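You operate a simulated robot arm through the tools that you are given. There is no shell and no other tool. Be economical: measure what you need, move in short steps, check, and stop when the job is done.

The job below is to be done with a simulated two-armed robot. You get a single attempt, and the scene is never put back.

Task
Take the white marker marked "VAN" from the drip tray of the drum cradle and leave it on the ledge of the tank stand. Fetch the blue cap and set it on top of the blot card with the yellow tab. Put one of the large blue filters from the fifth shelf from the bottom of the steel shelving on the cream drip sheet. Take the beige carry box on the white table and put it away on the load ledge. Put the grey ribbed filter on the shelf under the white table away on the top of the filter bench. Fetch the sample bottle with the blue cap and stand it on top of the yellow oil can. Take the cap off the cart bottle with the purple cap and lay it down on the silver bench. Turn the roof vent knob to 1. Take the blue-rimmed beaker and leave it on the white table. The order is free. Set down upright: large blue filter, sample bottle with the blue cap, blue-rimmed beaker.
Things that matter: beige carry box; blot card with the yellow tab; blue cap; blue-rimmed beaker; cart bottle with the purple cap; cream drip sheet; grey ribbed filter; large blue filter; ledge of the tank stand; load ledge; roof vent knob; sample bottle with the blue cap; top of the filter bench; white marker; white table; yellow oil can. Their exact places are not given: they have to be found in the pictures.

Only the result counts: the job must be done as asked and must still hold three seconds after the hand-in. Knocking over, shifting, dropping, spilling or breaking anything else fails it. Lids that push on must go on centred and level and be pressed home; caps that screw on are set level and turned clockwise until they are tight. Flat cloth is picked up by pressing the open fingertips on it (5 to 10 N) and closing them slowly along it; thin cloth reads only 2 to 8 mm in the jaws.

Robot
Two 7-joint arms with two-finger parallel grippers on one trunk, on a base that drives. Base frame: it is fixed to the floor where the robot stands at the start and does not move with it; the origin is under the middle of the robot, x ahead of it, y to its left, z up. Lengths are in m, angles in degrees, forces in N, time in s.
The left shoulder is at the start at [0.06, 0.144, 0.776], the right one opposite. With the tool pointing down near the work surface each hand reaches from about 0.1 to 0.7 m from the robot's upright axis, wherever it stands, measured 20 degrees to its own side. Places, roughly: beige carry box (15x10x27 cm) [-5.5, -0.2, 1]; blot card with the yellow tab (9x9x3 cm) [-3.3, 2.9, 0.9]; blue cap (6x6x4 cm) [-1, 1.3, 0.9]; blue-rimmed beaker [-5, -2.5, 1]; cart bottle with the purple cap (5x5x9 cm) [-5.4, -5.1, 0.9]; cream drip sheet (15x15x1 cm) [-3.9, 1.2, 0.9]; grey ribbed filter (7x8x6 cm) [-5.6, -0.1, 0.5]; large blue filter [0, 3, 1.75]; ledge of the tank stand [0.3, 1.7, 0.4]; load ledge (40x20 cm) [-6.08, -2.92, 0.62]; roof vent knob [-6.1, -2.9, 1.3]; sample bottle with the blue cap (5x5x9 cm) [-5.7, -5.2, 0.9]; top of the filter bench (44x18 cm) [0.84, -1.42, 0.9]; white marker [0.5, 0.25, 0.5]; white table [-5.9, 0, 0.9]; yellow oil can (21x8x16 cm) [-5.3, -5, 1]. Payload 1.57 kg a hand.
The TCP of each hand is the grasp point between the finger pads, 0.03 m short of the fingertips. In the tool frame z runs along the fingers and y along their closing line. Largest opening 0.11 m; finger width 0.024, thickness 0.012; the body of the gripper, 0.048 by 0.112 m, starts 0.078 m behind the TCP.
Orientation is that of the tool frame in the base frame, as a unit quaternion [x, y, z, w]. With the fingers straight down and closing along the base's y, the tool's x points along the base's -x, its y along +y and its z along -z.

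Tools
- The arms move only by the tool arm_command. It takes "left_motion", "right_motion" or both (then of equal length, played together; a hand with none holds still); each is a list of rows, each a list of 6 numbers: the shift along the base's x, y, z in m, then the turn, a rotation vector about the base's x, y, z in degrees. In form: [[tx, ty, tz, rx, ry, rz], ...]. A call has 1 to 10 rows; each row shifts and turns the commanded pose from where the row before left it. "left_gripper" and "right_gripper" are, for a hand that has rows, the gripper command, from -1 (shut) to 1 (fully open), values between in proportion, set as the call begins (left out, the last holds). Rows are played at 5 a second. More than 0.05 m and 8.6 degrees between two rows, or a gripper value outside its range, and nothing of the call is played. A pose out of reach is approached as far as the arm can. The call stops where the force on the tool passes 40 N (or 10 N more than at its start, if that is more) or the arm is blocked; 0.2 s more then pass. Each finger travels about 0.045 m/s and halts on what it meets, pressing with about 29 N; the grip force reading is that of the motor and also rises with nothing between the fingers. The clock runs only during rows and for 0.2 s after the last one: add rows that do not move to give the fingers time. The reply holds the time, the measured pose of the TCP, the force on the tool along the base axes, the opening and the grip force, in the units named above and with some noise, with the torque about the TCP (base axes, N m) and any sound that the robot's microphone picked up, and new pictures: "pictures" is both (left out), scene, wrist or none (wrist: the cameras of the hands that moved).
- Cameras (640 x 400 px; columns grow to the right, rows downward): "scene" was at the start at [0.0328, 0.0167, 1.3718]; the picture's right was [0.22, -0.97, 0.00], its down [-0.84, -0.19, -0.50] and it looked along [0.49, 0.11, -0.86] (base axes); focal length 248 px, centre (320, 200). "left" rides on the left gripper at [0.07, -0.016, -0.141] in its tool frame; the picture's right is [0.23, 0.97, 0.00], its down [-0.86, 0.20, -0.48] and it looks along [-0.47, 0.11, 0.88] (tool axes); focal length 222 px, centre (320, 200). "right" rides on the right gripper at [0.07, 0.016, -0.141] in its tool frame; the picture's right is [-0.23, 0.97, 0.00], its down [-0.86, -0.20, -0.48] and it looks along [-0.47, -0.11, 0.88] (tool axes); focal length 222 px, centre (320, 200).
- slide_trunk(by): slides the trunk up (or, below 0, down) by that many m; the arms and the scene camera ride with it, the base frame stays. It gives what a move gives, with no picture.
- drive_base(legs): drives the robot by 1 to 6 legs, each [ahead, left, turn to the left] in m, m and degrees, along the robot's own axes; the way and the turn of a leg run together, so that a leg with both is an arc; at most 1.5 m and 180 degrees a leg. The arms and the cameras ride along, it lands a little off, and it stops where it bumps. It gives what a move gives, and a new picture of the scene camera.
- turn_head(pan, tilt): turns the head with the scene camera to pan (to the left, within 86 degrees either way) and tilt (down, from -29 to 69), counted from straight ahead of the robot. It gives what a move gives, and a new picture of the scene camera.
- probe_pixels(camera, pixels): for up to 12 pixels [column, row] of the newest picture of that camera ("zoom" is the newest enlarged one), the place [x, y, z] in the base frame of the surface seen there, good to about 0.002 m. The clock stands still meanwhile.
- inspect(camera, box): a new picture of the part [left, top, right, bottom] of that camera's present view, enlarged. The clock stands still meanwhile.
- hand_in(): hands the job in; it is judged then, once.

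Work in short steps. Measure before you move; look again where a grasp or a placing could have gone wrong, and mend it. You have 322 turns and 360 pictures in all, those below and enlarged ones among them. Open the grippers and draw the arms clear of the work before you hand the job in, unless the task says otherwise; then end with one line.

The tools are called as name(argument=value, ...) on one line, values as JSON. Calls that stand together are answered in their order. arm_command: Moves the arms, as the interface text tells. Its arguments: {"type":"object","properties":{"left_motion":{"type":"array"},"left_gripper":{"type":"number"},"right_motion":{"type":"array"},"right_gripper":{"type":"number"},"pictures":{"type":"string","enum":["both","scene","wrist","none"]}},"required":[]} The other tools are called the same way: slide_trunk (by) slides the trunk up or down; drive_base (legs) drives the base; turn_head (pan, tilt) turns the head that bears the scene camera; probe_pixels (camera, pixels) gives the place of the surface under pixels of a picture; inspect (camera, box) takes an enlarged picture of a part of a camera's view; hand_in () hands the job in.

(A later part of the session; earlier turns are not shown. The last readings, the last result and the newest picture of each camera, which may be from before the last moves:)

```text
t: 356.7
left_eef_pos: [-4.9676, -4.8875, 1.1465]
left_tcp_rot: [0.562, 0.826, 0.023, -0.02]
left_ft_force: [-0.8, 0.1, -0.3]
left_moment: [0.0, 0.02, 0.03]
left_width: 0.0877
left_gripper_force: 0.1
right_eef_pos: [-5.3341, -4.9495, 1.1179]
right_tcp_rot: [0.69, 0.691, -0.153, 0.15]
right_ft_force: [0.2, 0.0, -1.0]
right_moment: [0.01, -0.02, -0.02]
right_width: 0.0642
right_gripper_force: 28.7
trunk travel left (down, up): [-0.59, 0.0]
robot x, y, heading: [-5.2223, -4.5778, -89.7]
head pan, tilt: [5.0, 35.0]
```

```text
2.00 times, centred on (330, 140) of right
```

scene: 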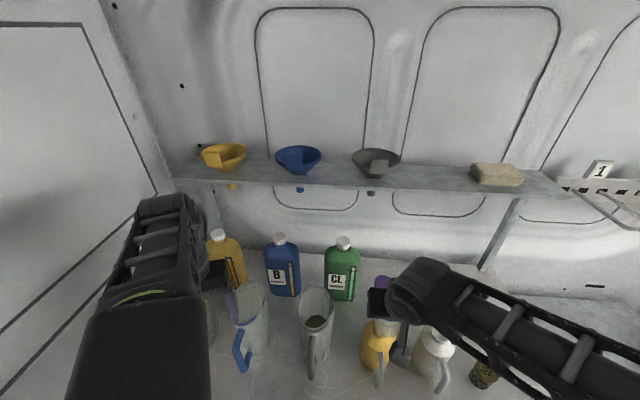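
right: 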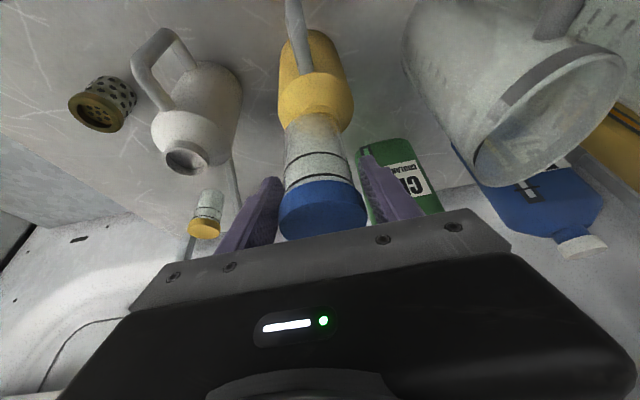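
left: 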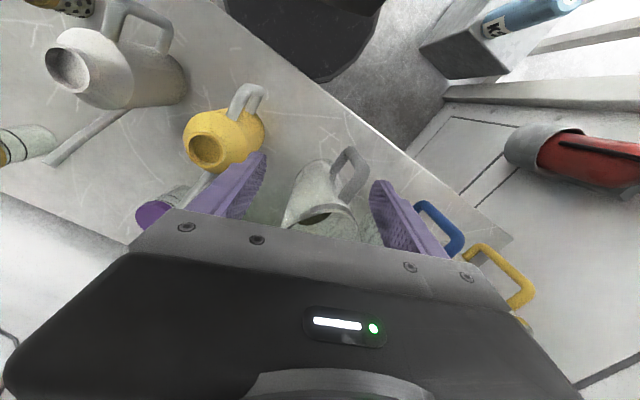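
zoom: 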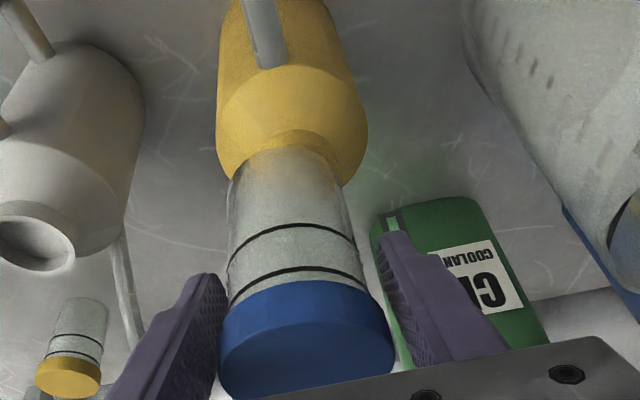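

Laterally aligned. I probe the bottle base edge against the neck rim.

probe_pixels(camera="zoom", pixels=[[288, 155], [288, 165], [232, 185], [345, 180], [290, 140], [290, 130], [290, 120], [300, 320], [222, 330], [388, 330]])

```text
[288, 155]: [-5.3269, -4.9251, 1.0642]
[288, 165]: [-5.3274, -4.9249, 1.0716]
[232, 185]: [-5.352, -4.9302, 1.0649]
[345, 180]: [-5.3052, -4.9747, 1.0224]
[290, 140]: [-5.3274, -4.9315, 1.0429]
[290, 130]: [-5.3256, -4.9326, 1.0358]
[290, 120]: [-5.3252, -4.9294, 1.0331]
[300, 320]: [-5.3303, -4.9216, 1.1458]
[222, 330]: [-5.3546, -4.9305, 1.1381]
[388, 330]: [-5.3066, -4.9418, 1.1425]
```

Bottle centre (−5.331, −4.948); I nudge y −5 mm and lower in fine steps.

arm_command(right_motion=[[0.001, -0.005, 0, 0, 0, 0], [0, 0, -0.003, 0, 0, 0], [0, 0, -0.002, 0, 0, 0], [0, 0, 0, 0, 0, 0]], pictures="none")

arm_command(right_motion=[[0, 0, -0.0015, 0, 0, 0], [0, 0, 0, 0, 0, 0]], pictures="none")

arm_command(right_motion=[[0, 0, -0.0015, 0, 0, 0], [0, 0, 0, 0, 0, 0]], pictures="wrist")

```text
t: 357.7
left_eef_pos: [-4.967, -4.8866, 1.148]
left_tcp_rot: [0.562, 0.827, 0.024, -0.021]
left_ft_force: [-0.3, 0.1, -0.6]
left_moment: [-0.02, 0.01, -0.02]
left_width: 0.0881
left_gripper_force: 0.0
right_eef_pos: [-5.3316, -4.9564, 1.1136]
right_tcp_rot: [0.692, 0.69, -0.154, 0.149]
right_ft_force: [0.8, 0.2, -0.1]
right_moment: [-0.01, 0.01, -0.01]
right_width: 0.0642
right_gripper_force: 29.3
trunk travel left (down, up): [-0.59, 0.0]
robot x, y, heading: [-5.2213, -4.5814, -90.2]
head pan, tilt: [5.0, 35.0]
```

```text
t: 358.3
left_eef_pos: [-4.967, -4.8861, 1.1468]
left_tcp_rot: [0.562, 0.826, 0.022, -0.021]
left_ft_force: [0.0, -0.5, 0.0]
left_moment: [0.05, -0.04, 0.0]
left_width: 0.088
left_gripper_force: 0.1
right_eef_pos: [-5.3304, -4.9571, 1.1123]
right_tcp_rot: [0.691, 0.691, -0.153, 0.149]
right_ft_force: [1.0, 0.2, -1.0]
right_moment: [-0.01, -0.03, 0.02]
right_width: 0.064
right_gripper_force: 28.9
trunk travel left (down, up): [-0.59, 0.0]
robot x, y, heading: [-5.2213, -4.5813, -89.5]
head pan, tilt: [5.0, 35.0]
```

```text
t: 358.9
left_eef_pos: [-4.967, -4.8869, 1.1468]
left_tcp_rot: [0.562, 0.826, 0.024, -0.021]
left_ft_force: [0.0, -0.4, 0.3]
left_moment: [0.02, 0.03, 0.01]
left_width: 0.0881
left_gripper_force: 0.2
right_eef_pos: [-5.33, -4.9552, 1.1115]
right_tcp_rot: [0.691, 0.69, -0.154, 0.149]
right_ft_force: [-0.5, -0.1, -0.1]
right_moment: [-0.01, 0.0, 0.03]
right_width: 0.064
right_gripper_force: 29.4
trunk travel left (down, up): [-0.59, 0.0]
robot x, y, heading: [-5.2242, -4.5797, -89.5]
head pan, tilt: [5.0, 35.0]
```

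right: 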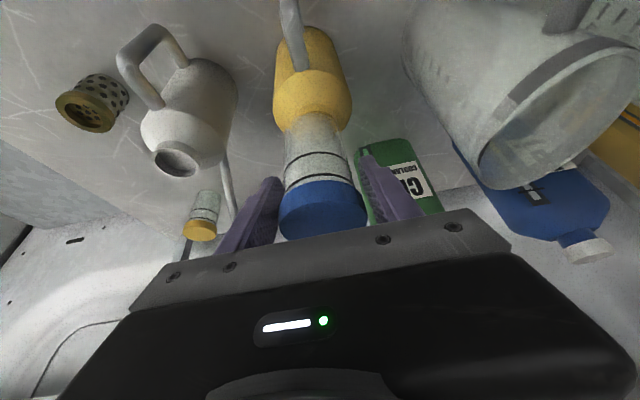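

Still free; I continue down to contact.

arm_command(right_motion=[[0, 0.001, -0.0015, 0, 0, 0], [0, 0, 0, 0, 0, 0]], pictures="none")

arm_command(right_motion=[[0, 0, -0.001, 0, 0, 0], [0, 0, 0, 0, 0, 0]], pictures="none")

```text
t: 359.5
left_eef_pos: [-4.9666, -4.8866, 1.147]
left_tcp_rot: [0.562, 0.827, 0.024, -0.021]
left_ft_force: [-0.2, -0.9, 0.1]
left_moment: [0.01, 0.0, -0.02]
left_width: 0.0878
left_gripper_force: 0.1
right_eef_pos: [-5.332, -4.9555, 1.1089]
right_tcp_rot: [0.691, 0.69, -0.153, 0.15]
right_ft_force: [0.1, -0.4, -0.7]
right_moment: [0.05, -0.02, 0.02]
right_width: 0.0637
right_gripper_force: 29.0
trunk travel left (down, up): [-0.59, 0.0]
robot x, y, heading: [-5.2225, -4.5794, -89.8]
head pan, tilt: [5.0, 35.0]
```

```text
t: 360.1
left_eef_pos: [-4.9673, -4.8863, 1.1476]
left_tcp_rot: [0.562, 0.827, 0.023, -0.02]
left_ft_force: [1.0, -0.2, -0.3]
left_moment: [0.0, -0.02, 0.01]
left_width: 0.0878
left_gripper_force: 0.0
right_eef_pos: [-5.3308, -4.9556, 1.1087]
right_tcp_rot: [0.691, 0.69, -0.153, 0.15]
right_ft_force: [0.4, 0.2, 2.8]
right_moment: [0.02, -0.07, 0.04]
right_width: 0.064
right_gripper_force: 28.6
trunk travel left (down, up): [-0.59, 0.0]
robot x, y, heading: [-5.2204, -4.5815, -89.7]
head pan, tilt: [5.0, 35.0]
```

Light contact (2.8 N). I open the fingers and check the bottle before withdrawing.

arm_command(right_motion=[[0, 0, 0, 0, 0, 0], [0, 0, 0, 0, 0, 0], [0, 0, 0, 0, 0, 0]], right_gripper=0.5, pictures="wrist")

```text
t: 360.9
left_eef_pos: [-4.9668, -4.8861, 1.1465]
left_tcp_rot: [0.562, 0.827, 0.024, -0.02]
left_ft_force: [-0.9, 0.0, 0.3]
left_moment: [-0.02, -0.02, 0.03]
left_width: 0.088
left_gripper_force: 0.0
right_eef_pos: [-5.3308, -4.9547, 1.1083]
right_tcp_rot: [0.692, 0.69, -0.154, 0.149]
right_ft_force: [0.0, -0.5, 0.5]
right_moment: [-0.02, 0.01, 0.0]
right_width: 0.0824
right_gripper_force: 0.0
trunk travel left (down, up): [-0.59, 0.0]
robot x, y, heading: [-5.222, -4.5803, -89.8]
head pan, tilt: [5.0, 35.0]
```

right: 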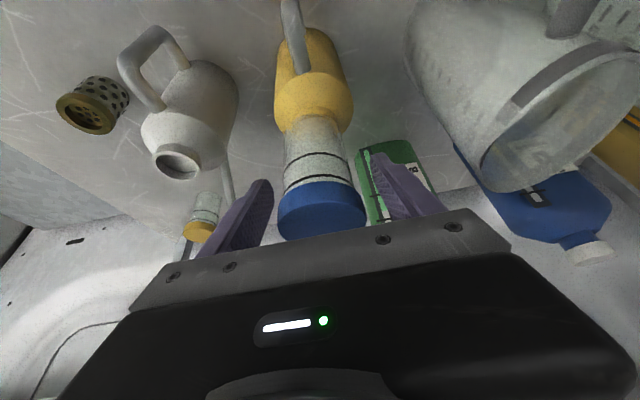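

The bottle stands on the can. I withdraw straight back with the base.

drive_base(legs=[[-0.2, 0, 0]])

inspect(camera="scene", box=[280, 180, 480, 340])

```text
t: 362.5
left_eef_pos: [-5.0084, -4.7174, 1.1477]
left_tcp_rot: [0.579, 0.815, 0.023, -0.019]
left_ft_force: [1.6, 1.5, 0.6]
left_moment: [-0.17, 0.12, -0.01]
left_width: 0.088
left_gripper_force: 0.2
right_eef_pos: [-5.3758, -4.7694, 1.109]
right_tcp_rot: [0.707, 0.674, -0.157, 0.146]
right_ft_force: [0.2, -1.3, 0.3]
right_moment: [0.04, 0.11, -0.07]
right_width: 0.0823
right_gripper_force: 0.0
trunk travel left (down, up): [-0.59, 0.0]
robot x, y, heading: [-5.245, -4.4038, -92.3]
head pan, tilt: [5.0, 35.0]
```

scene: 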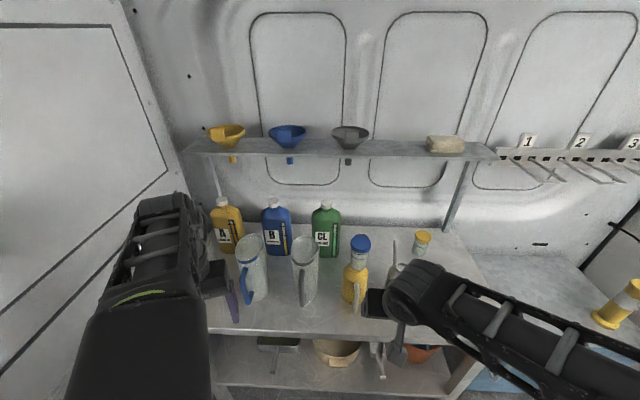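

```text
2.50 times, centred on (380, 260) of scene
```

zoom: 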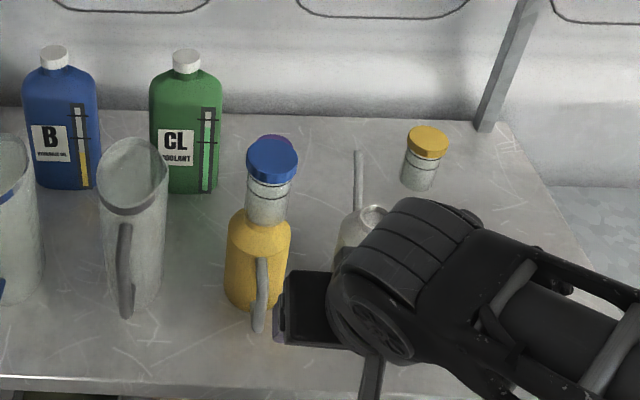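

Bottle stands on the oil can. For the purple cap I'll lift the bottle by its cap with the left hand, hold its body with the right in free air and unscrew. I back off and shift right, then orient the left hand.

drive_base(legs=[[-0.2, 0, 2.3], [0, -0.33, 0]])

arm_command(left_motion=[[0, -0.02, 0, 0, 0, -6.5], [0, -0.02, 0, 0, 0, -6.5], [0, -0.02, 0, 0, 0, -6], [0, -0.02, 0, -7, 0, 0], [0, -0.02, 0, -7, 0, 0], [0, -0.02, 0, -7, 0, 0], [0, 0, 0, 0, 0, 0]], left_gripper=0.45)

```text
t: 365.9
left_eef_pos: [-5.3314, -4.5099, 1.1481]
left_tcp_rot: [0.564, 0.825, 0.024, -0.019]
left_ft_force: [0.2, 0.0, 0.5]
left_moment: [0.01, -0.03, 0.0]
left_width: 0.0883
left_gripper_force: 0.0
right_eef_pos: [-5.6969, -4.5742, 1.1081]
right_tcp_rot: [0.694, 0.688, -0.154, 0.149]
right_ft_force: [-0.4, 0.6, -0.5]
right_moment: [-0.01, -0.02, 0.0]
right_width: 0.0823
right_gripper_force: 0.1
trunk travel left (down, up): [-0.59, 0.0]
robot x, y, heading: [-5.5844, -4.2019, -90.0]
head pan, tilt: [5.0, 35.0]
```

scene: 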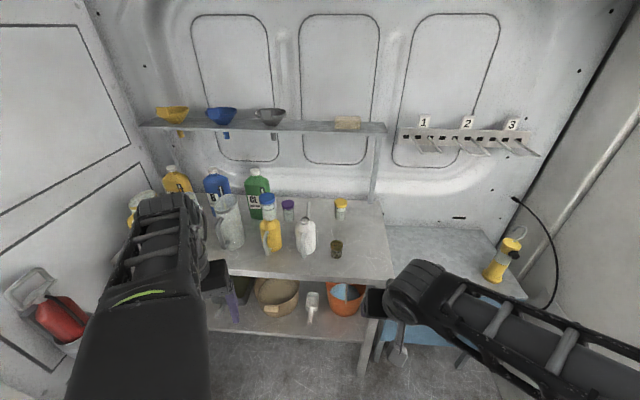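

```text
t: 367.5
left_eef_pos: [-5.3324, -4.6303, 1.1453]
left_tcp_rot: [0.684, 0.713, -0.106, 0.11]
left_ft_force: [1.1, 0.8, 0.5]
left_moment: [0.01, 0.01, 0.0]
left_width: 0.0798
left_gripper_force: 0.0
right_eef_pos: [-5.6964, -4.5737, 1.1081]
right_tcp_rot: [0.693, 0.688, -0.154, 0.149]
right_ft_force: [-0.2, 0.2, 0.3]
right_moment: [0.0, 0.0, -0.03]
right_width: 0.0825
right_gripper_force: 0.0
trunk travel left (down, up): [-0.59, 0.0]
robot x, y, heading: [-5.5856, -4.2035, -90.5]
head pan, tilt: [5.0, 35.0]
```

scene: 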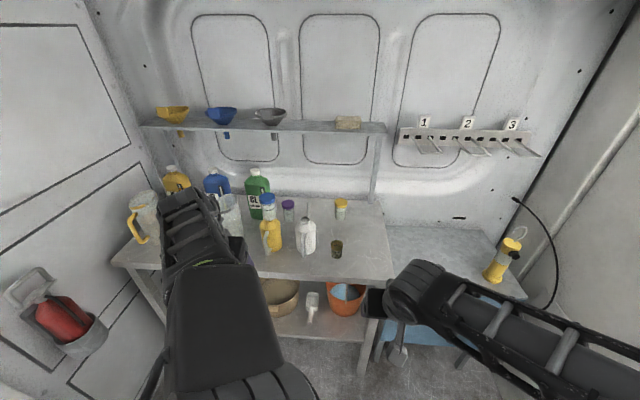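
left: 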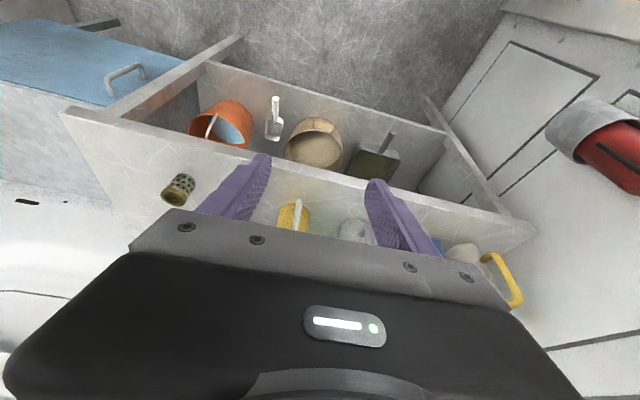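

I'd rather use the right hand for the cap (its forearm comes from the right, clear of the bottle on the can). I reduce its tilt to 15° and draw the left hand back.

arm_command(right_motion=[[0, 0, 0, 5, 0, 0], [0, 0, 0.01, 5, 0, 0], [0, 0, 0.01, 0, 0, 0], [0, 0, 0.01, 0, 0, 0]], left_motion=[[0, 0.025, 0.005, 0, 0, 0], [0, 0.025, 0.005, 0, 0, 0], [0, 0.025, 0.005, 0, 0, 0], [0, 0.015, 0, 0, 0, 0]], right_gripper=0.5, pictures="none")

drive_base(legs=[[0, 0.36, 0.5], [0.36, 0, 0]])

arm_command(right_motion=[[0, 0, 0, 0, 0, 0]], pictures="wrist")

```text
t: 368.5
left_eef_pos: [-5.3157, -4.5371, 1.1502]
left_tcp_rot: [0.665, 0.734, -0.116, 0.073]
left_ft_force: [-1.0, 0.5, -0.1]
left_moment: [0.02, 0.02, 0.0]
left_width: 0.0798
left_gripper_force: 0.0
right_eef_pos: [-5.6961, -4.5759, 1.1387]
right_tcp_rot: [0.704, 0.698, -0.093, 0.088]
right_ft_force: [-0.4, 1.0, 0.5]
right_moment: [0.02, 0.01, -0.01]
right_width: 0.0828
right_gripper_force: 0.0
trunk travel left (down, up): [-0.59, 0.0]
robot x, y, heading: [-5.5828, -4.2009, -90.1]
head pan, tilt: [5.0, 35.0]
```

```text
t: 370.8
left_eef_pos: [-4.9772, -4.5344, 1.1471]
left_tcp_rot: [0.659, 0.74, -0.116, 0.07]
left_ft_force: [-0.4, 0.8, 0.1]
left_moment: [-0.04, -0.03, -0.01]
left_width: 0.0798
left_gripper_force: 0.1
right_eef_pos: [-5.3593, -4.5744, 1.1383]
right_tcp_rot: [0.7, 0.703, -0.093, 0.088]
right_ft_force: [-0.8, 0.1, -0.1]
right_moment: [0.0, -0.01, 0.0]
right_width: 0.0824
right_gripper_force: 0.1
trunk travel left (down, up): [-0.59, 0.0]
robot x, y, heading: [-5.249, -4.2008, -89.7]
head pan, tilt: [5.0, 35.0]
stopped in leg 1: the robot was blocked; the commanded pose is now the measured one
```

scene: 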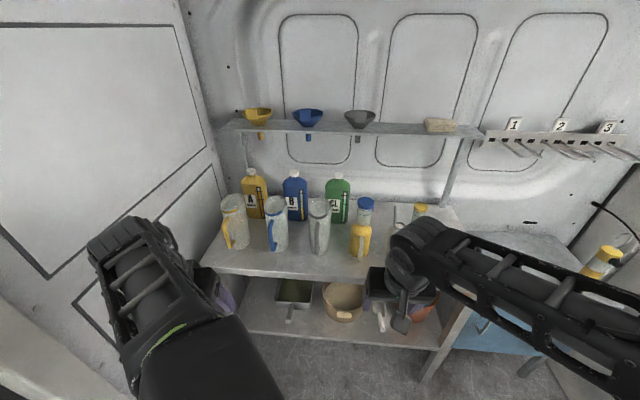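

```text
t: 371.1
left_eef_pos: [-4.9769, -4.5329, 1.1452]
left_tcp_rot: [0.658, 0.74, -0.117, 0.069]
left_ft_force: [-0.9, 0.0, -0.3]
left_moment: [0.0, -0.02, 0.01]
left_width: 0.0799
left_gripper_force: 0.1
right_eef_pos: [-5.3572, -4.5757, 1.1389]
right_tcp_rot: [0.7, 0.703, -0.093, 0.088]
right_ft_force: [0.5, 0.5, 0.6]
right_moment: [0.0, -0.03, -0.02]
right_width: 0.0825
right_gripper_force: 0.0
trunk travel left (down, up): [-0.59, 0.0]
robot x, y, heading: [-5.2497, -4.2011, -89.5]
head pan, tilt: [5.0, 35.0]
```

right: 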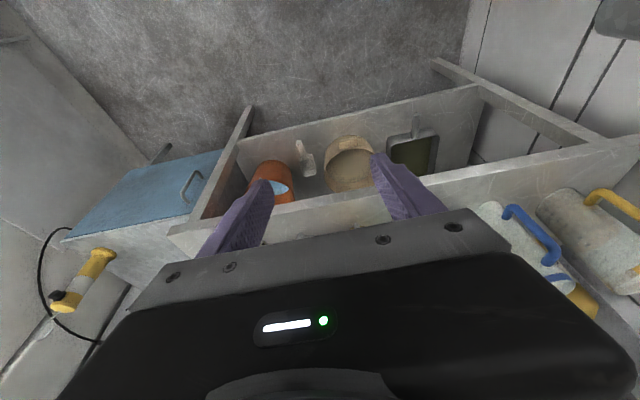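

The base was blocked at the left: possibly the K2 pedestal. I look at it.

turn_head(pan=70, tilt=55)

```text
t: 372.5
left_eef_pos: [-4.9785, -4.5328, 1.1463]
left_tcp_rot: [0.659, 0.74, -0.117, 0.069]
left_ft_force: [-0.1, -0.3, -0.7]
left_moment: [0.02, 0.01, -0.01]
left_width: 0.0799
left_gripper_force: 0.0
right_eef_pos: [-5.358, -4.5761, 1.139]
right_tcp_rot: [0.7, 0.703, -0.093, 0.088]
right_ft_force: [0.1, 1.0, -0.6]
right_moment: [0.01, 0.0, 0.01]
right_width: 0.0827
right_gripper_force: 0.0
trunk travel left (down, up): [-0.59, 0.0]
robot x, y, heading: [-5.2462, -4.1996, -89.7]
head pan, tilt: [70.0, 55.0]
```

scene: 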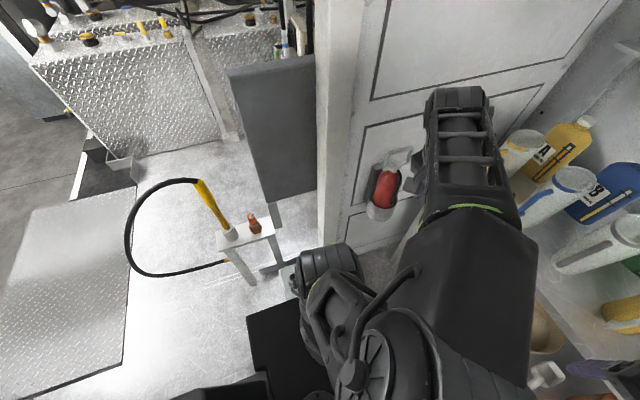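

I pan further to see the pedestal beside me.

turn_head(pan=86, tilt=69)

```text
t: 373.3
left_eef_pos: [-4.9766, -4.5338, 1.1461]
left_tcp_rot: [0.66, 0.739, -0.116, 0.069]
left_ft_force: [-0.1, 0.0, -0.3]
left_moment: [0.01, -0.02, 0.0]
left_width: 0.0798
left_gripper_force: 0.0
right_eef_pos: [-5.3583, -4.5758, 1.1382]
right_tcp_rot: [0.7, 0.703, -0.092, 0.089]
right_ft_force: [0.1, 0.3, -0.1]
right_moment: [-0.01, 0.02, -0.01]
right_width: 0.0827
right_gripper_force: 0.1
trunk travel left (down, up): [-0.59, 0.0]
robot x, y, heading: [-5.248, -4.2016, -89.7]
head pan, tilt: [85.9, 68.8]
```

scene: 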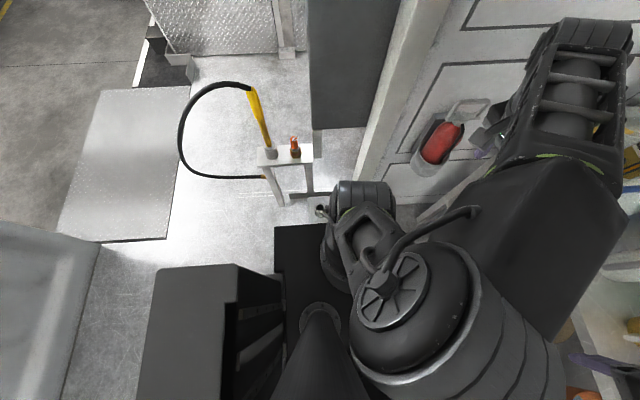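

My arm hides it. I move right 0.3 m and look again.

drive_base(legs=[[0, -0.35, 0]])

turn_head(pan=75, tilt=50)

```text
t: 375.6
left_eef_pos: [-5.332, -4.5359, 1.1473]
left_tcp_rot: [0.662, 0.737, -0.115, 0.069]
left_ft_force: [0.4, 0.5, -0.7]
left_moment: [-0.01, -0.01, 0.04]
left_width: 0.0797
left_gripper_force: 0.1
right_eef_pos: [-5.7109, -4.5754, 1.1391]
right_tcp_rot: [0.703, 0.699, -0.093, 0.088]
right_ft_force: [0.2, 0.7, -0.5]
right_moment: [-0.01, -0.03, 0.02]
right_width: 0.0826
right_gripper_force: 0.0
trunk travel left (down, up): [-0.59, 0.0]
robot x, y, heading: [-5.5995, -4.2031, -90.2]
head pan, tilt: [85.9, 68.8]
```

scene: 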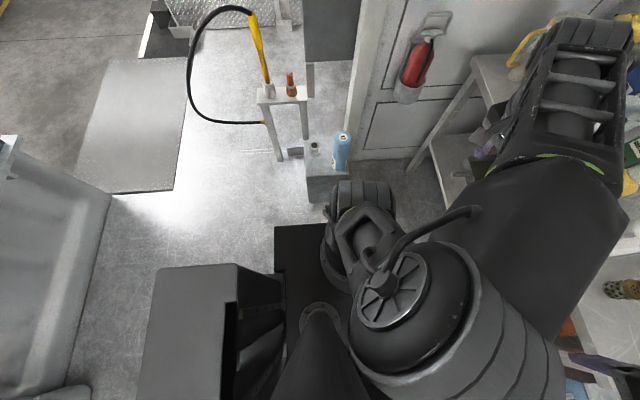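

```text
t: 376.4
left_eef_pos: [-5.33, -4.5377, 1.1461]
left_tcp_rot: [0.662, 0.737, -0.116, 0.069]
left_ft_force: [-0.2, -1.2, 0.1]
left_moment: [-0.02, -0.01, -0.01]
left_width: 0.0797
left_gripper_force: 0.1
right_eef_pos: [-5.711, -4.5757, 1.1387]
right_tcp_rot: [0.703, 0.699, -0.092, 0.088]
right_ft_force: [-0.6, -0.3, -0.4]
right_moment: [0.0, 0.0, 0.03]
right_width: 0.0824
right_gripper_force: 0.1
trunk travel left (down, up): [-0.59, 0.0]
robot x, y, heading: [-5.5961, -4.2059, -90.3]
head pan, tilt: [75.0, 50.0]
```

scene: 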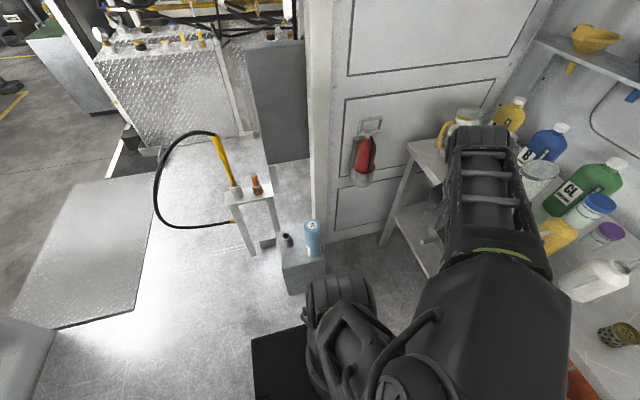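

K2 bottle still stands. I compare its location with the earlier measurement.

inspect(camera="scene", box=[250, 200, 360, 310])

probe_pixels(camera="scene", pixels=[[313, 240], [313, 224], [288, 250], [305, 275], [325, 262], [283, 268], [290, 294], [287, 238]])

```text
3.64 times, centred on (305, 255) of scene
```

zoom: 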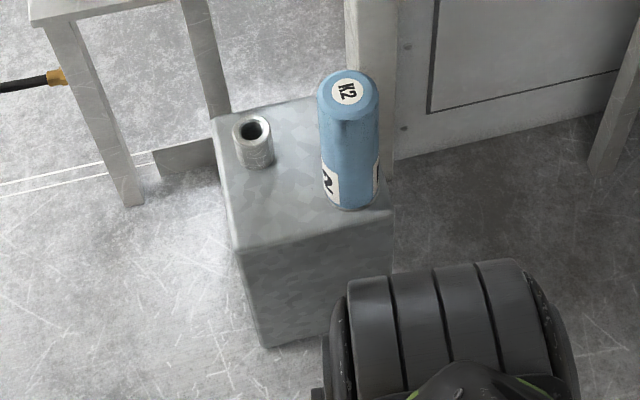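

```text
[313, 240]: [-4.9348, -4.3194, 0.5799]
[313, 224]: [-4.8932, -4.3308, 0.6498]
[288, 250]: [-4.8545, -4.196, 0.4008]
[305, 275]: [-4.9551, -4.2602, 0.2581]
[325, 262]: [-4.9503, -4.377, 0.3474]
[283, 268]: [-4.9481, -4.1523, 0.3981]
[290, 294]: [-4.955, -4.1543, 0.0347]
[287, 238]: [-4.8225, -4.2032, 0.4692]
```

K2 hasn't moved. I offset the right hand outward, strafe to x≈−5.30 (clear of the pedestal), then drive in.

arm_command(right_motion=[[-0.03, 0, 0, 0, 0, 0], [-0.03, 0, 0, 0, 0, 0], [0, 0, 0, 0, 0, 0]], pictures="none")

drive_base(legs=[[0, 0.3, 0], [0.34, 0, 0]])

turn_head(pan=0, tilt=40)

```text
t: 377.2
left_eef_pos: [-5.3298, -4.5365, 1.1458]
left_tcp_rot: [0.663, 0.737, -0.116, 0.069]
left_ft_force: [-0.6, 0.3, 0.2]
left_moment: [0.02, -0.02, -0.02]
left_width: 0.0798
left_gripper_force: 0.1
right_eef_pos: [-5.7723, -4.5753, 1.1362]
right_tcp_rot: [0.704, 0.699, -0.094, 0.088]
right_ft_force: [0.6, -0.6, 0.7]
right_moment: [-0.01, 0.0, 0.03]
right_width: 0.0823
right_gripper_force: 0.1
trunk travel left (down, up): [-0.59, 0.0]
robot x, y, heading: [-5.5981, -4.2011, -90.0]
head pan, tilt: [75.0, 50.0]
```

```text
t: 381.0
left_eef_pos: [-5.0386, -4.877, 1.1464]
left_tcp_rot: [0.666, 0.734, -0.117, 0.069]
left_ft_force: [0.0, -0.2, 0.4]
left_moment: [0.03, -0.01, 0.03]
left_width: 0.0797
left_gripper_force: 0.1
right_eef_pos: [-5.4808, -4.912, 1.1382]
right_tcp_rot: [0.707, 0.696, -0.094, 0.087]
right_ft_force: [0.0, -0.5, 1.3]
right_moment: [0.0, 0.02, 0.01]
right_width: 0.0824
right_gripper_force: 0.1
trunk travel left (down, up): [-0.59, 0.0]
robot x, y, heading: [-5.3041, -4.5376, -90.5]
head pan, tilt: [75.0, 50.0]
```

scene: 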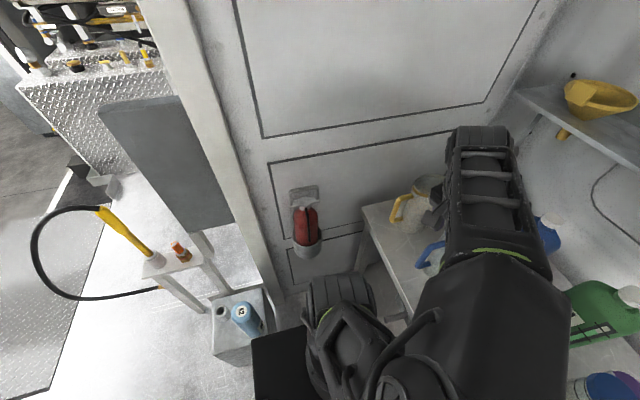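

```text
t: 382.5
left_eef_pos: [-5.0373, -4.8751, 1.1465]
left_tcp_rot: [0.665, 0.734, -0.118, 0.068]
left_ft_force: [-0.1, 0.2, -0.3]
left_moment: [0.01, 0.03, 0.0]
left_width: 0.08
left_gripper_force: 0.0
right_eef_pos: [-5.4799, -4.9106, 1.1379]
right_tcp_rot: [0.706, 0.697, -0.094, 0.088]
right_ft_force: [0.2, 0.9, -1.0]
right_moment: [0.04, 0.0, 0.0]
right_width: 0.0823
right_gripper_force: 0.1
trunk travel left (down, up): [-0.59, 0.0]
robot x, y, heading: [-5.3071, -4.5388, -90.5]
head pan, tilt: [0.0, 40.0]
```

scene: 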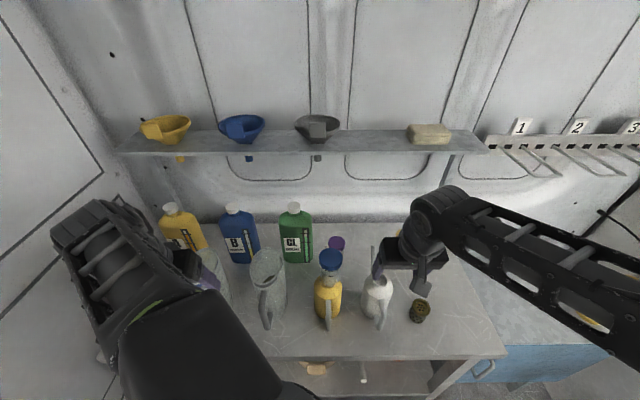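

I check the gap between CL bottle, spout and purple bottle before going in.

inspect(camera="scene", box=[270, 190, 420, 320])

probe_pixels(camera="scene", pixels=[[312, 235], [312, 255], [336, 243], [330, 243], [343, 243], [337, 237], [331, 258], [373, 255], [318, 252]])

```text
3.08 times, centred on (345, 255) of scene
```

zoom: 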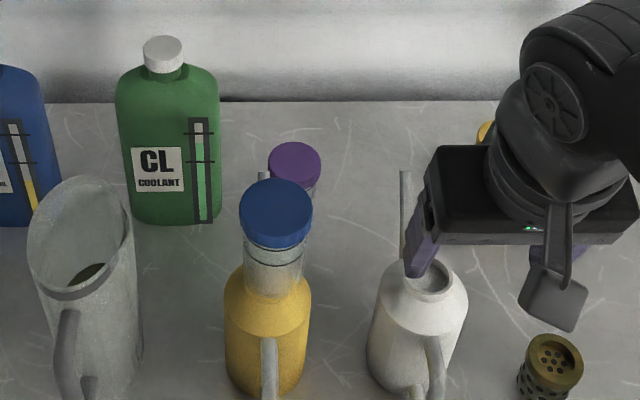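

```text
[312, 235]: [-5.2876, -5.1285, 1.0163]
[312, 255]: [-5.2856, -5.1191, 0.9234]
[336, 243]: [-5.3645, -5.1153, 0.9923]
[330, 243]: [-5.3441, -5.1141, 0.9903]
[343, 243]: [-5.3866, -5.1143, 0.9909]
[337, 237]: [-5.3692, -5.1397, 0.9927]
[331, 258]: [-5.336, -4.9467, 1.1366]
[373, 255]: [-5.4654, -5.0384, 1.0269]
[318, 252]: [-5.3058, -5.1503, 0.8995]
```

Clearances are OK (CL edge −5.29, cap centre (−5.3655, −5.137)). I move in over the white can, then left above the purple cap.

arm_command(right_motion=[[0, -0.045, 0, 0, 0, 0], [0, -0.045, 0, 0, 0, 0], [0, -0.045, 0, 0, 0, 0], [0, -0.045, 0, 0, 0, 0], [0.04, -0.02, 0, 0, 0, 0], [0.04, -0.02, 0, 0, 0, 0], [0.034, -0.005, 0, 0, 0, 0], [0, 0, 0, 0, 0, 0]], right_gripper=0.3)

```text
t: 384.3
left_eef_pos: [-5.0389, -4.8762, 1.1463]
left_tcp_rot: [0.665, 0.734, -0.117, 0.069]
left_ft_force: [0.0, 0.0, 0.5]
left_moment: [0.01, 0.02, 0.01]
left_width: 0.0798
left_gripper_force: 0.0
right_eef_pos: [-5.3673, -5.1355, 1.1393]
right_tcp_rot: [0.706, 0.697, -0.094, 0.088]
right_ft_force: [-0.8, 0.0, 0.4]
right_moment: [0.03, -0.02, 0.04]
right_width: 0.0714
right_gripper_force: 0.1
trunk travel left (down, up): [-0.59, 0.0]
robot x, y, heading: [-5.3004, -4.5397, -90.8]
head pan, tilt: [0.0, 40.0]
```

scene: 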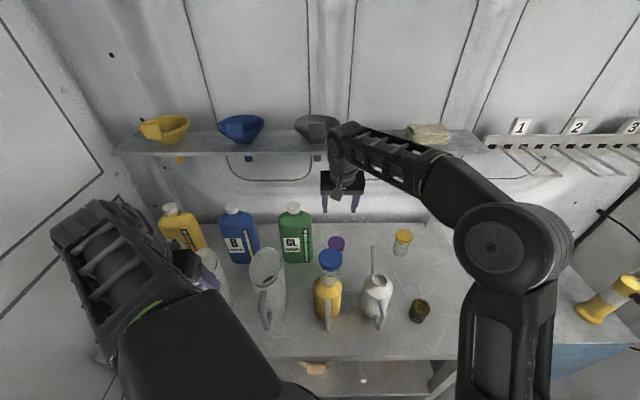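
right: 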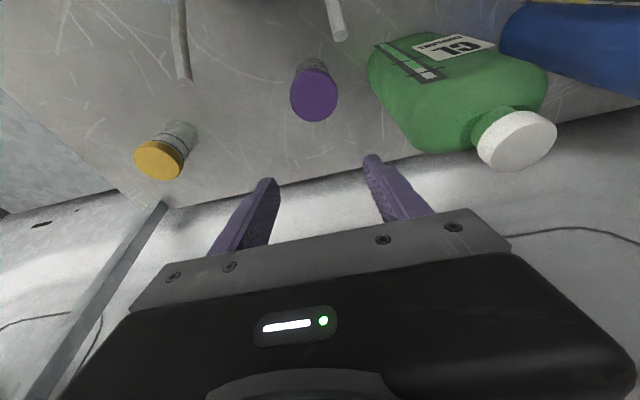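

I probe the purple cap from here for final centring.

probe_pixels(camera="right", pixels=[[315, 97], [292, 92], [337, 95], [316, 118], [313, 78], [337, 30], [400, 110]])

```text
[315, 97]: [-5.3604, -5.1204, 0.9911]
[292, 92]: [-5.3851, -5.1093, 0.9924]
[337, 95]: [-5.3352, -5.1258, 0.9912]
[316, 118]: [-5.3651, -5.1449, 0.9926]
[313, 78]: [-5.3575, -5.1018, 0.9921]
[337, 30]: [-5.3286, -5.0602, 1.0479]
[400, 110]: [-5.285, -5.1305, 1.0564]
```

Cap centre (−5.3605, −5.123). I centre and descend to TCP z≈0.985.

arm_command(right_motion=[[0.007, 0.0115, -0.03, 0, 0, 0], [0, 0, -0.04, 0, 0, 0], [0, 0, -0.04, 0, 0, 0], [0, 0, -0.03, 0, 0, 0], [0, 0, -0.014, 0, 0, 0], [0, 0, 0, 0, 0, 0]], pictures="both")

```text
t: 385.7
left_eef_pos: [-5.037, -4.8751, 1.1459]
left_tcp_rot: [0.665, 0.735, -0.116, 0.068]
left_ft_force: [0.0, -0.4, -0.2]
left_moment: [0.0, 0.01, 0.01]
left_width: 0.0797
left_gripper_force: 0.1
right_eef_pos: [-5.3611, -5.125, 0.9817]
right_tcp_rot: [0.706, 0.696, -0.093, 0.087]
right_ft_force: [-0.5, 1.3, -0.4]
right_moment: [-0.03, -0.01, -0.01]
right_width: 0.0717
right_gripper_force: 0.1
trunk travel left (down, up): [-0.59, 0.0]
robot x, y, heading: [-5.3057, -4.5386, -90.4]
head pan, tilt: [0.0, 40.0]
```

scene: 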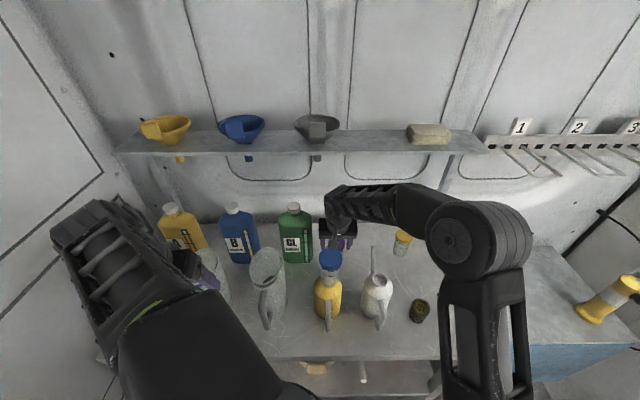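
right: 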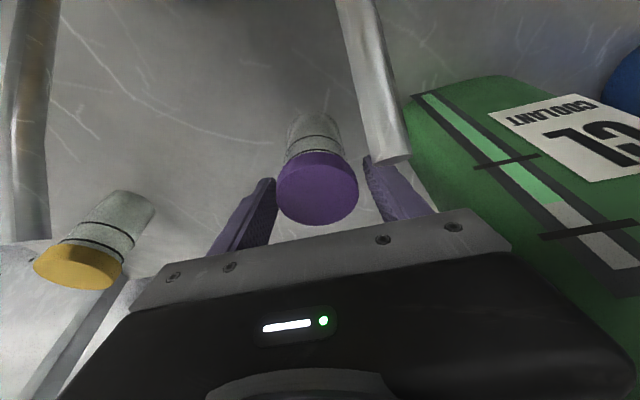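

Cap is between the fingers. I close and try twisting counter-clockwise 40° in place.

arm_command(right_motion=[[0, 0, 0, 0, 0, 0], [0, 0, 0, 0, 0, 0], [0, 0, 0, 0, 0, 0], [0, 0, 0, 0, 0, 8], [0, 0, 0, 0, 0, 8], [0, 0, 0, 0, 0, 8], [0, 0, 0, 0, 0, 8], [0, 0, 0, 0, 0, 8], [0, 0, 0, 0, 0, 0]], right_gripper=-1, pictures="wrist")

```text
t: 387.7
left_eef_pos: [-5.0378, -4.8764, 1.1451]
left_tcp_rot: [0.666, 0.734, -0.117, 0.068]
left_ft_force: [-1.1, 0.1, -0.5]
left_moment: [0.03, 0.05, -0.01]
left_width: 0.0797
left_gripper_force: 0.0
right_eef_pos: [-5.3598, -5.1242, 0.9838]
right_tcp_rot: [0.425, 0.896, -0.058, 0.114]
right_ft_force: [0.0, -0.6, -0.5]
right_moment: [0.02, 0.0, 0.0]
right_width: 0.0622
right_gripper_force: 28.7
trunk travel left (down, up): [-0.59, 0.0]
robot x, y, heading: [-5.3032, -4.5358, -90.4]
head pan, tilt: [0.0, 40.0]
```

right: 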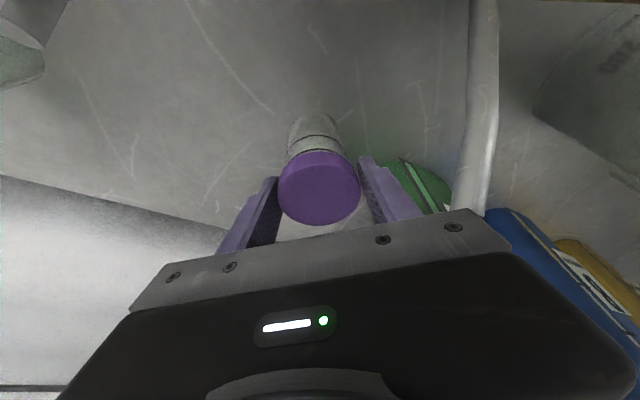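

No torque felt. I lift 2 cm to see whether the bottle comes along.

arm_command(right_motion=[[0, 0, 0.01, 0, 0, 0], [0, 0, 0.01, 0, 0, 0], [0, 0, 0, 0, 0, 0]], pictures="wrist")

inspect(camera="right", box=[230, 80, 430, 250])

```text
t: 388.5
left_eef_pos: [-5.0371, -4.8762, 1.1473]
left_tcp_rot: [0.665, 0.734, -0.117, 0.068]
left_ft_force: [-0.7, -0.6, -0.2]
left_moment: [-0.02, 0.01, 0.02]
left_width: 0.0799
left_gripper_force: 0.0
right_eef_pos: [-5.3606, -5.1239, 1.0038]
right_tcp_rot: [0.426, 0.896, -0.057, 0.115]
right_ft_force: [0.8, 0.1, -1.4]
right_moment: [-0.05, 0.03, -0.01]
right_width: 0.0622
right_gripper_force: 29.4
trunk travel left (down, up): [-0.59, 0.0]
robot x, y, heading: [-5.3048, -4.5403, -90.6]
head pan, tilt: [0.0, 40.0]
```

right: 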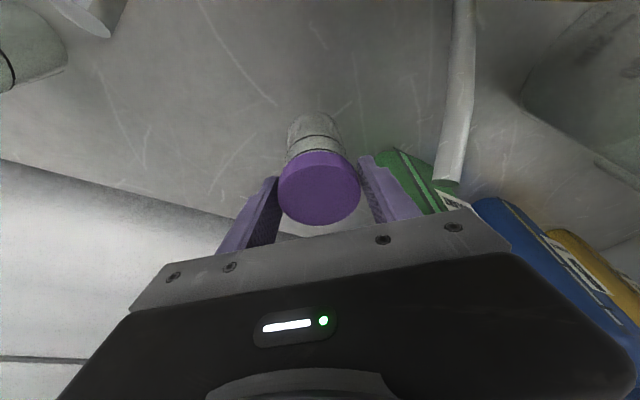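

```text
2.35 times, centred on (330, 165) of right
```

zoom: 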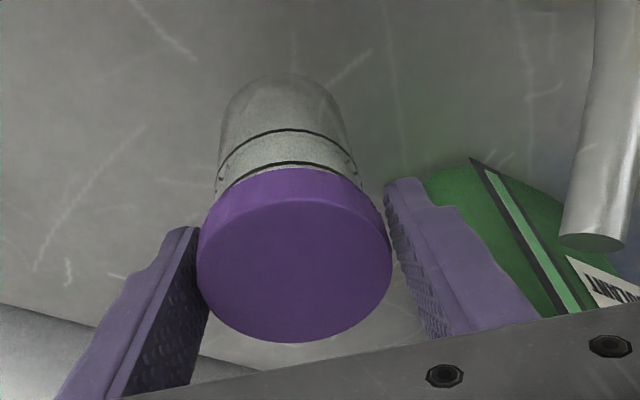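

The bottle came along with its cap. I lift it, rotate the hand back, and carry it out to the right past the white can, to free space.

arm_command(right_motion=[[0, 0, 0.03, 0, 0, 0], [0, 0, 0.03, 0, 0, -8], [0, 0, 0.03, 0, 0, -8], [0, 0, 0.03, 0, 0, -8], [0, 0, 0.015, 0, 0, -8], [0, 0, 0, 0, 0, -8], [0, 0, 0, 0, 0, 0]], pictures="none")

arm_command(right_motion=[[-0.045, 0, 0, 0, 0, 0], [-0.045, 0, 0, 0, 0, 0], [-0.045, 0, 0, 0, 0, 0], [-0.035, 0.01, 0, 0, 0, 0], [0, 0.04, 0, 0, 0, 0], [0, 0.04, 0, 0, 0, 0], [0, 0.04, 0, 0, 0, 0], [0, 0.04, 0, 0, 0, 0], [0, 0, 0, 0, 0, 0]])

```text
t: 390.1
left_eef_pos: [-5.0383, -4.8762, 1.1453]
left_tcp_rot: [0.665, 0.735, -0.116, 0.068]
left_ft_force: [0.1, -0.1, -0.3]
left_moment: [0.0, 0.02, 0.03]
left_width: 0.0799
left_gripper_force: 0.1
right_eef_pos: [-5.3593, -5.1251, 1.1372]
right_tcp_rot: [0.706, 0.696, -0.094, 0.088]
right_ft_force: [0.4, 0.4, -0.1]
right_moment: [0.04, 0.0, -0.01]
right_width: 0.0622
right_gripper_force: 28.8
trunk travel left (down, up): [-0.59, 0.0]
robot x, y, heading: [-5.3066, -4.5417, -90.6]
head pan, tilt: [0.0, 40.0]
```

```text
t: 392.1
left_eef_pos: [-5.0381, -4.8759, 1.1459]
left_tcp_rot: [0.665, 0.735, -0.117, 0.069]
left_ft_force: [-0.2, -0.2, 1.2]
left_moment: [-0.02, -0.01, 0.01]
left_width: 0.0798
left_gripper_force: 0.0
right_eef_pos: [-5.5266, -4.9562, 1.14]
right_tcp_rot: [0.707, 0.696, -0.094, 0.087]
right_ft_force: [0.0, 1.0, -0.4]
right_moment: [0.0, 0.01, -0.01]
right_width: 0.062
right_gripper_force: 28.7
trunk travel left (down, up): [-0.59, 0.0]
robot x, y, heading: [-5.3027, -4.5405, -90.5]
head pan, tilt: [0.0, 40.0]
```

scene: 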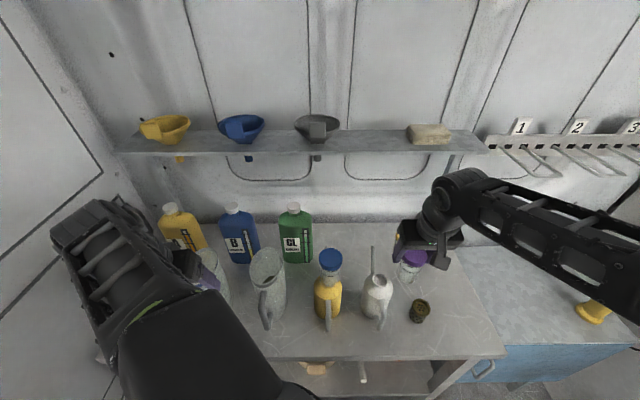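
right: 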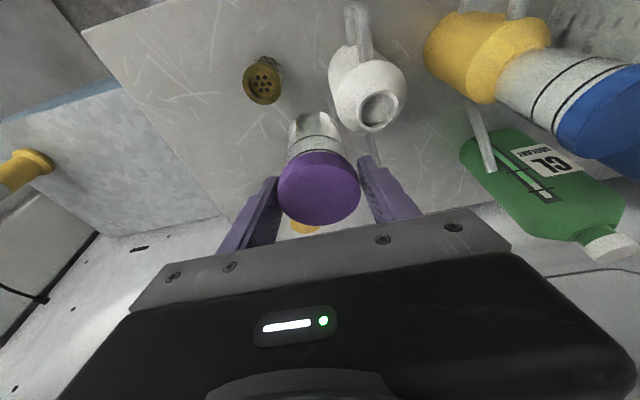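

Out of the clutter. I back straight out with a slight right drift, clear of the pedestal.

drive_base(legs=[[-0.12, 0, 0.5], [-0.22, -0.25, 0]])

```text
t: 395.1
left_eef_pos: [-5.2893, -4.5312, 1.1458]
left_tcp_rot: [0.664, 0.735, -0.117, 0.068]
left_ft_force: [-0.2, 0.5, -0.1]
left_moment: [-0.02, -0.04, -0.04]
left_width: 0.0796
left_gripper_force: 0.0
right_eef_pos: [-5.7801, -4.612, 1.1412]
right_tcp_rot: [0.705, 0.697, -0.094, 0.088]
right_ft_force: [-0.5, 0.8, 0.1]
right_moment: [-0.03, -0.01, 0.0]
right_width: 0.0617
right_gripper_force: 28.7
trunk travel left (down, up): [-0.59, 0.0]
robot x, y, heading: [-5.5561, -4.1963, -90.7]
head pan, tilt: [0.0, 40.0]
```

scene: 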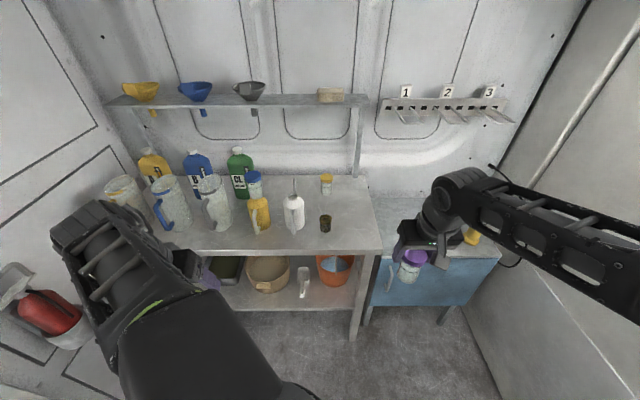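

Now a two-hand unscrew in free air: I make the right hand vertical and bring it toward centre; the left first levels then yaws −50°.

arm_command(right_motion=[[0.03, 0, 0, 7.5, 0, 0], [0.03, 0, 0, 7.5, 0, 0], [0.03, 0, 0, 0, 0, 0], [0.03, 0, 0, 0, 0, 0], [0.02, 0, 0, 0, 0, 0], [0, 0, 0, 0, 0, 0], [0, 0, 0, 0, 0, 0], [0, 0, 0, 0, 0, 0]], left_motion=[[0, 0, 0, 7.6, -1.6, 0], [0, 0, 0, 7.6, -1.6, 0], [0, 0, 0, 0, 0, -8.4], [0, 0, 0, 0, 0, -8.4], [0, 0, 0, 0, 0, -8.4], [0, 0, 0, 0, 0, -8.4], [0, 0, 0, 0, 0, -8.4], [0, 0, 0, 0, 0, -8.4]], left_gripper=0.3)

```text
t: 396.9
left_eef_pos: [-5.2895, -4.5327, 1.1444]
left_tcp_rot: [0.923, 0.384, 0.0, 0.001]
left_ft_force: [-0.3, -0.6, -0.5]
left_moment: [0.0, -0.03, -0.02]
left_width: 0.0714
left_gripper_force: 0.0
right_eef_pos: [-5.6404, -4.6129, 1.1404]
right_tcp_rot: [0.71, 0.704, -0.003, -0.005]
right_ft_force: [-0.1, -0.3, -0.1]
right_moment: [0.02, -0.02, 0.03]
right_width: 0.0617
right_gripper_force: 28.7
trunk travel left (down, up): [-0.59, 0.0]
robot x, y, heading: [-5.5525, -4.1974, -90.4]
head pan, tilt: [0.0, 40.0]
```

scene: 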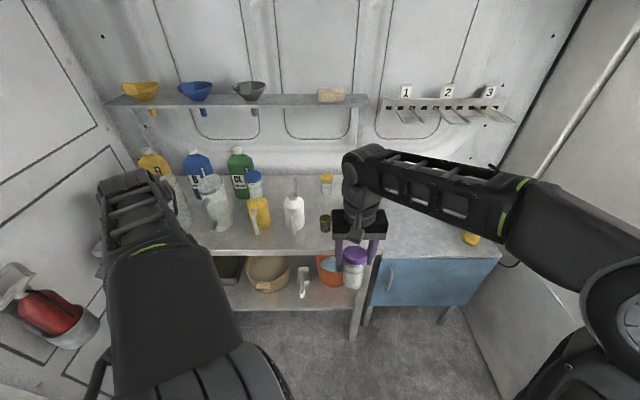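
right: 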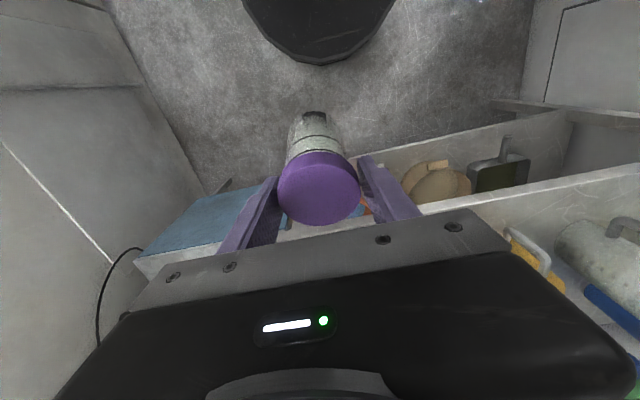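
left: 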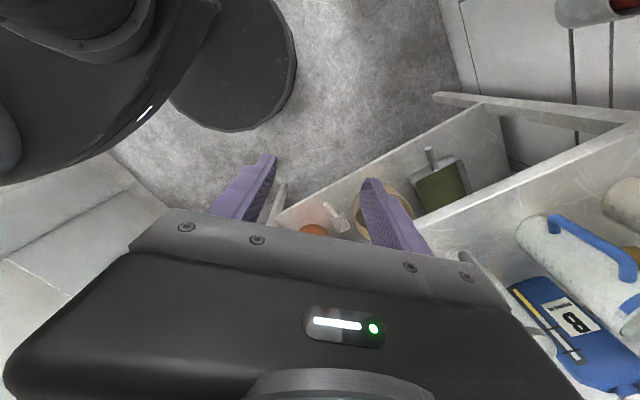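

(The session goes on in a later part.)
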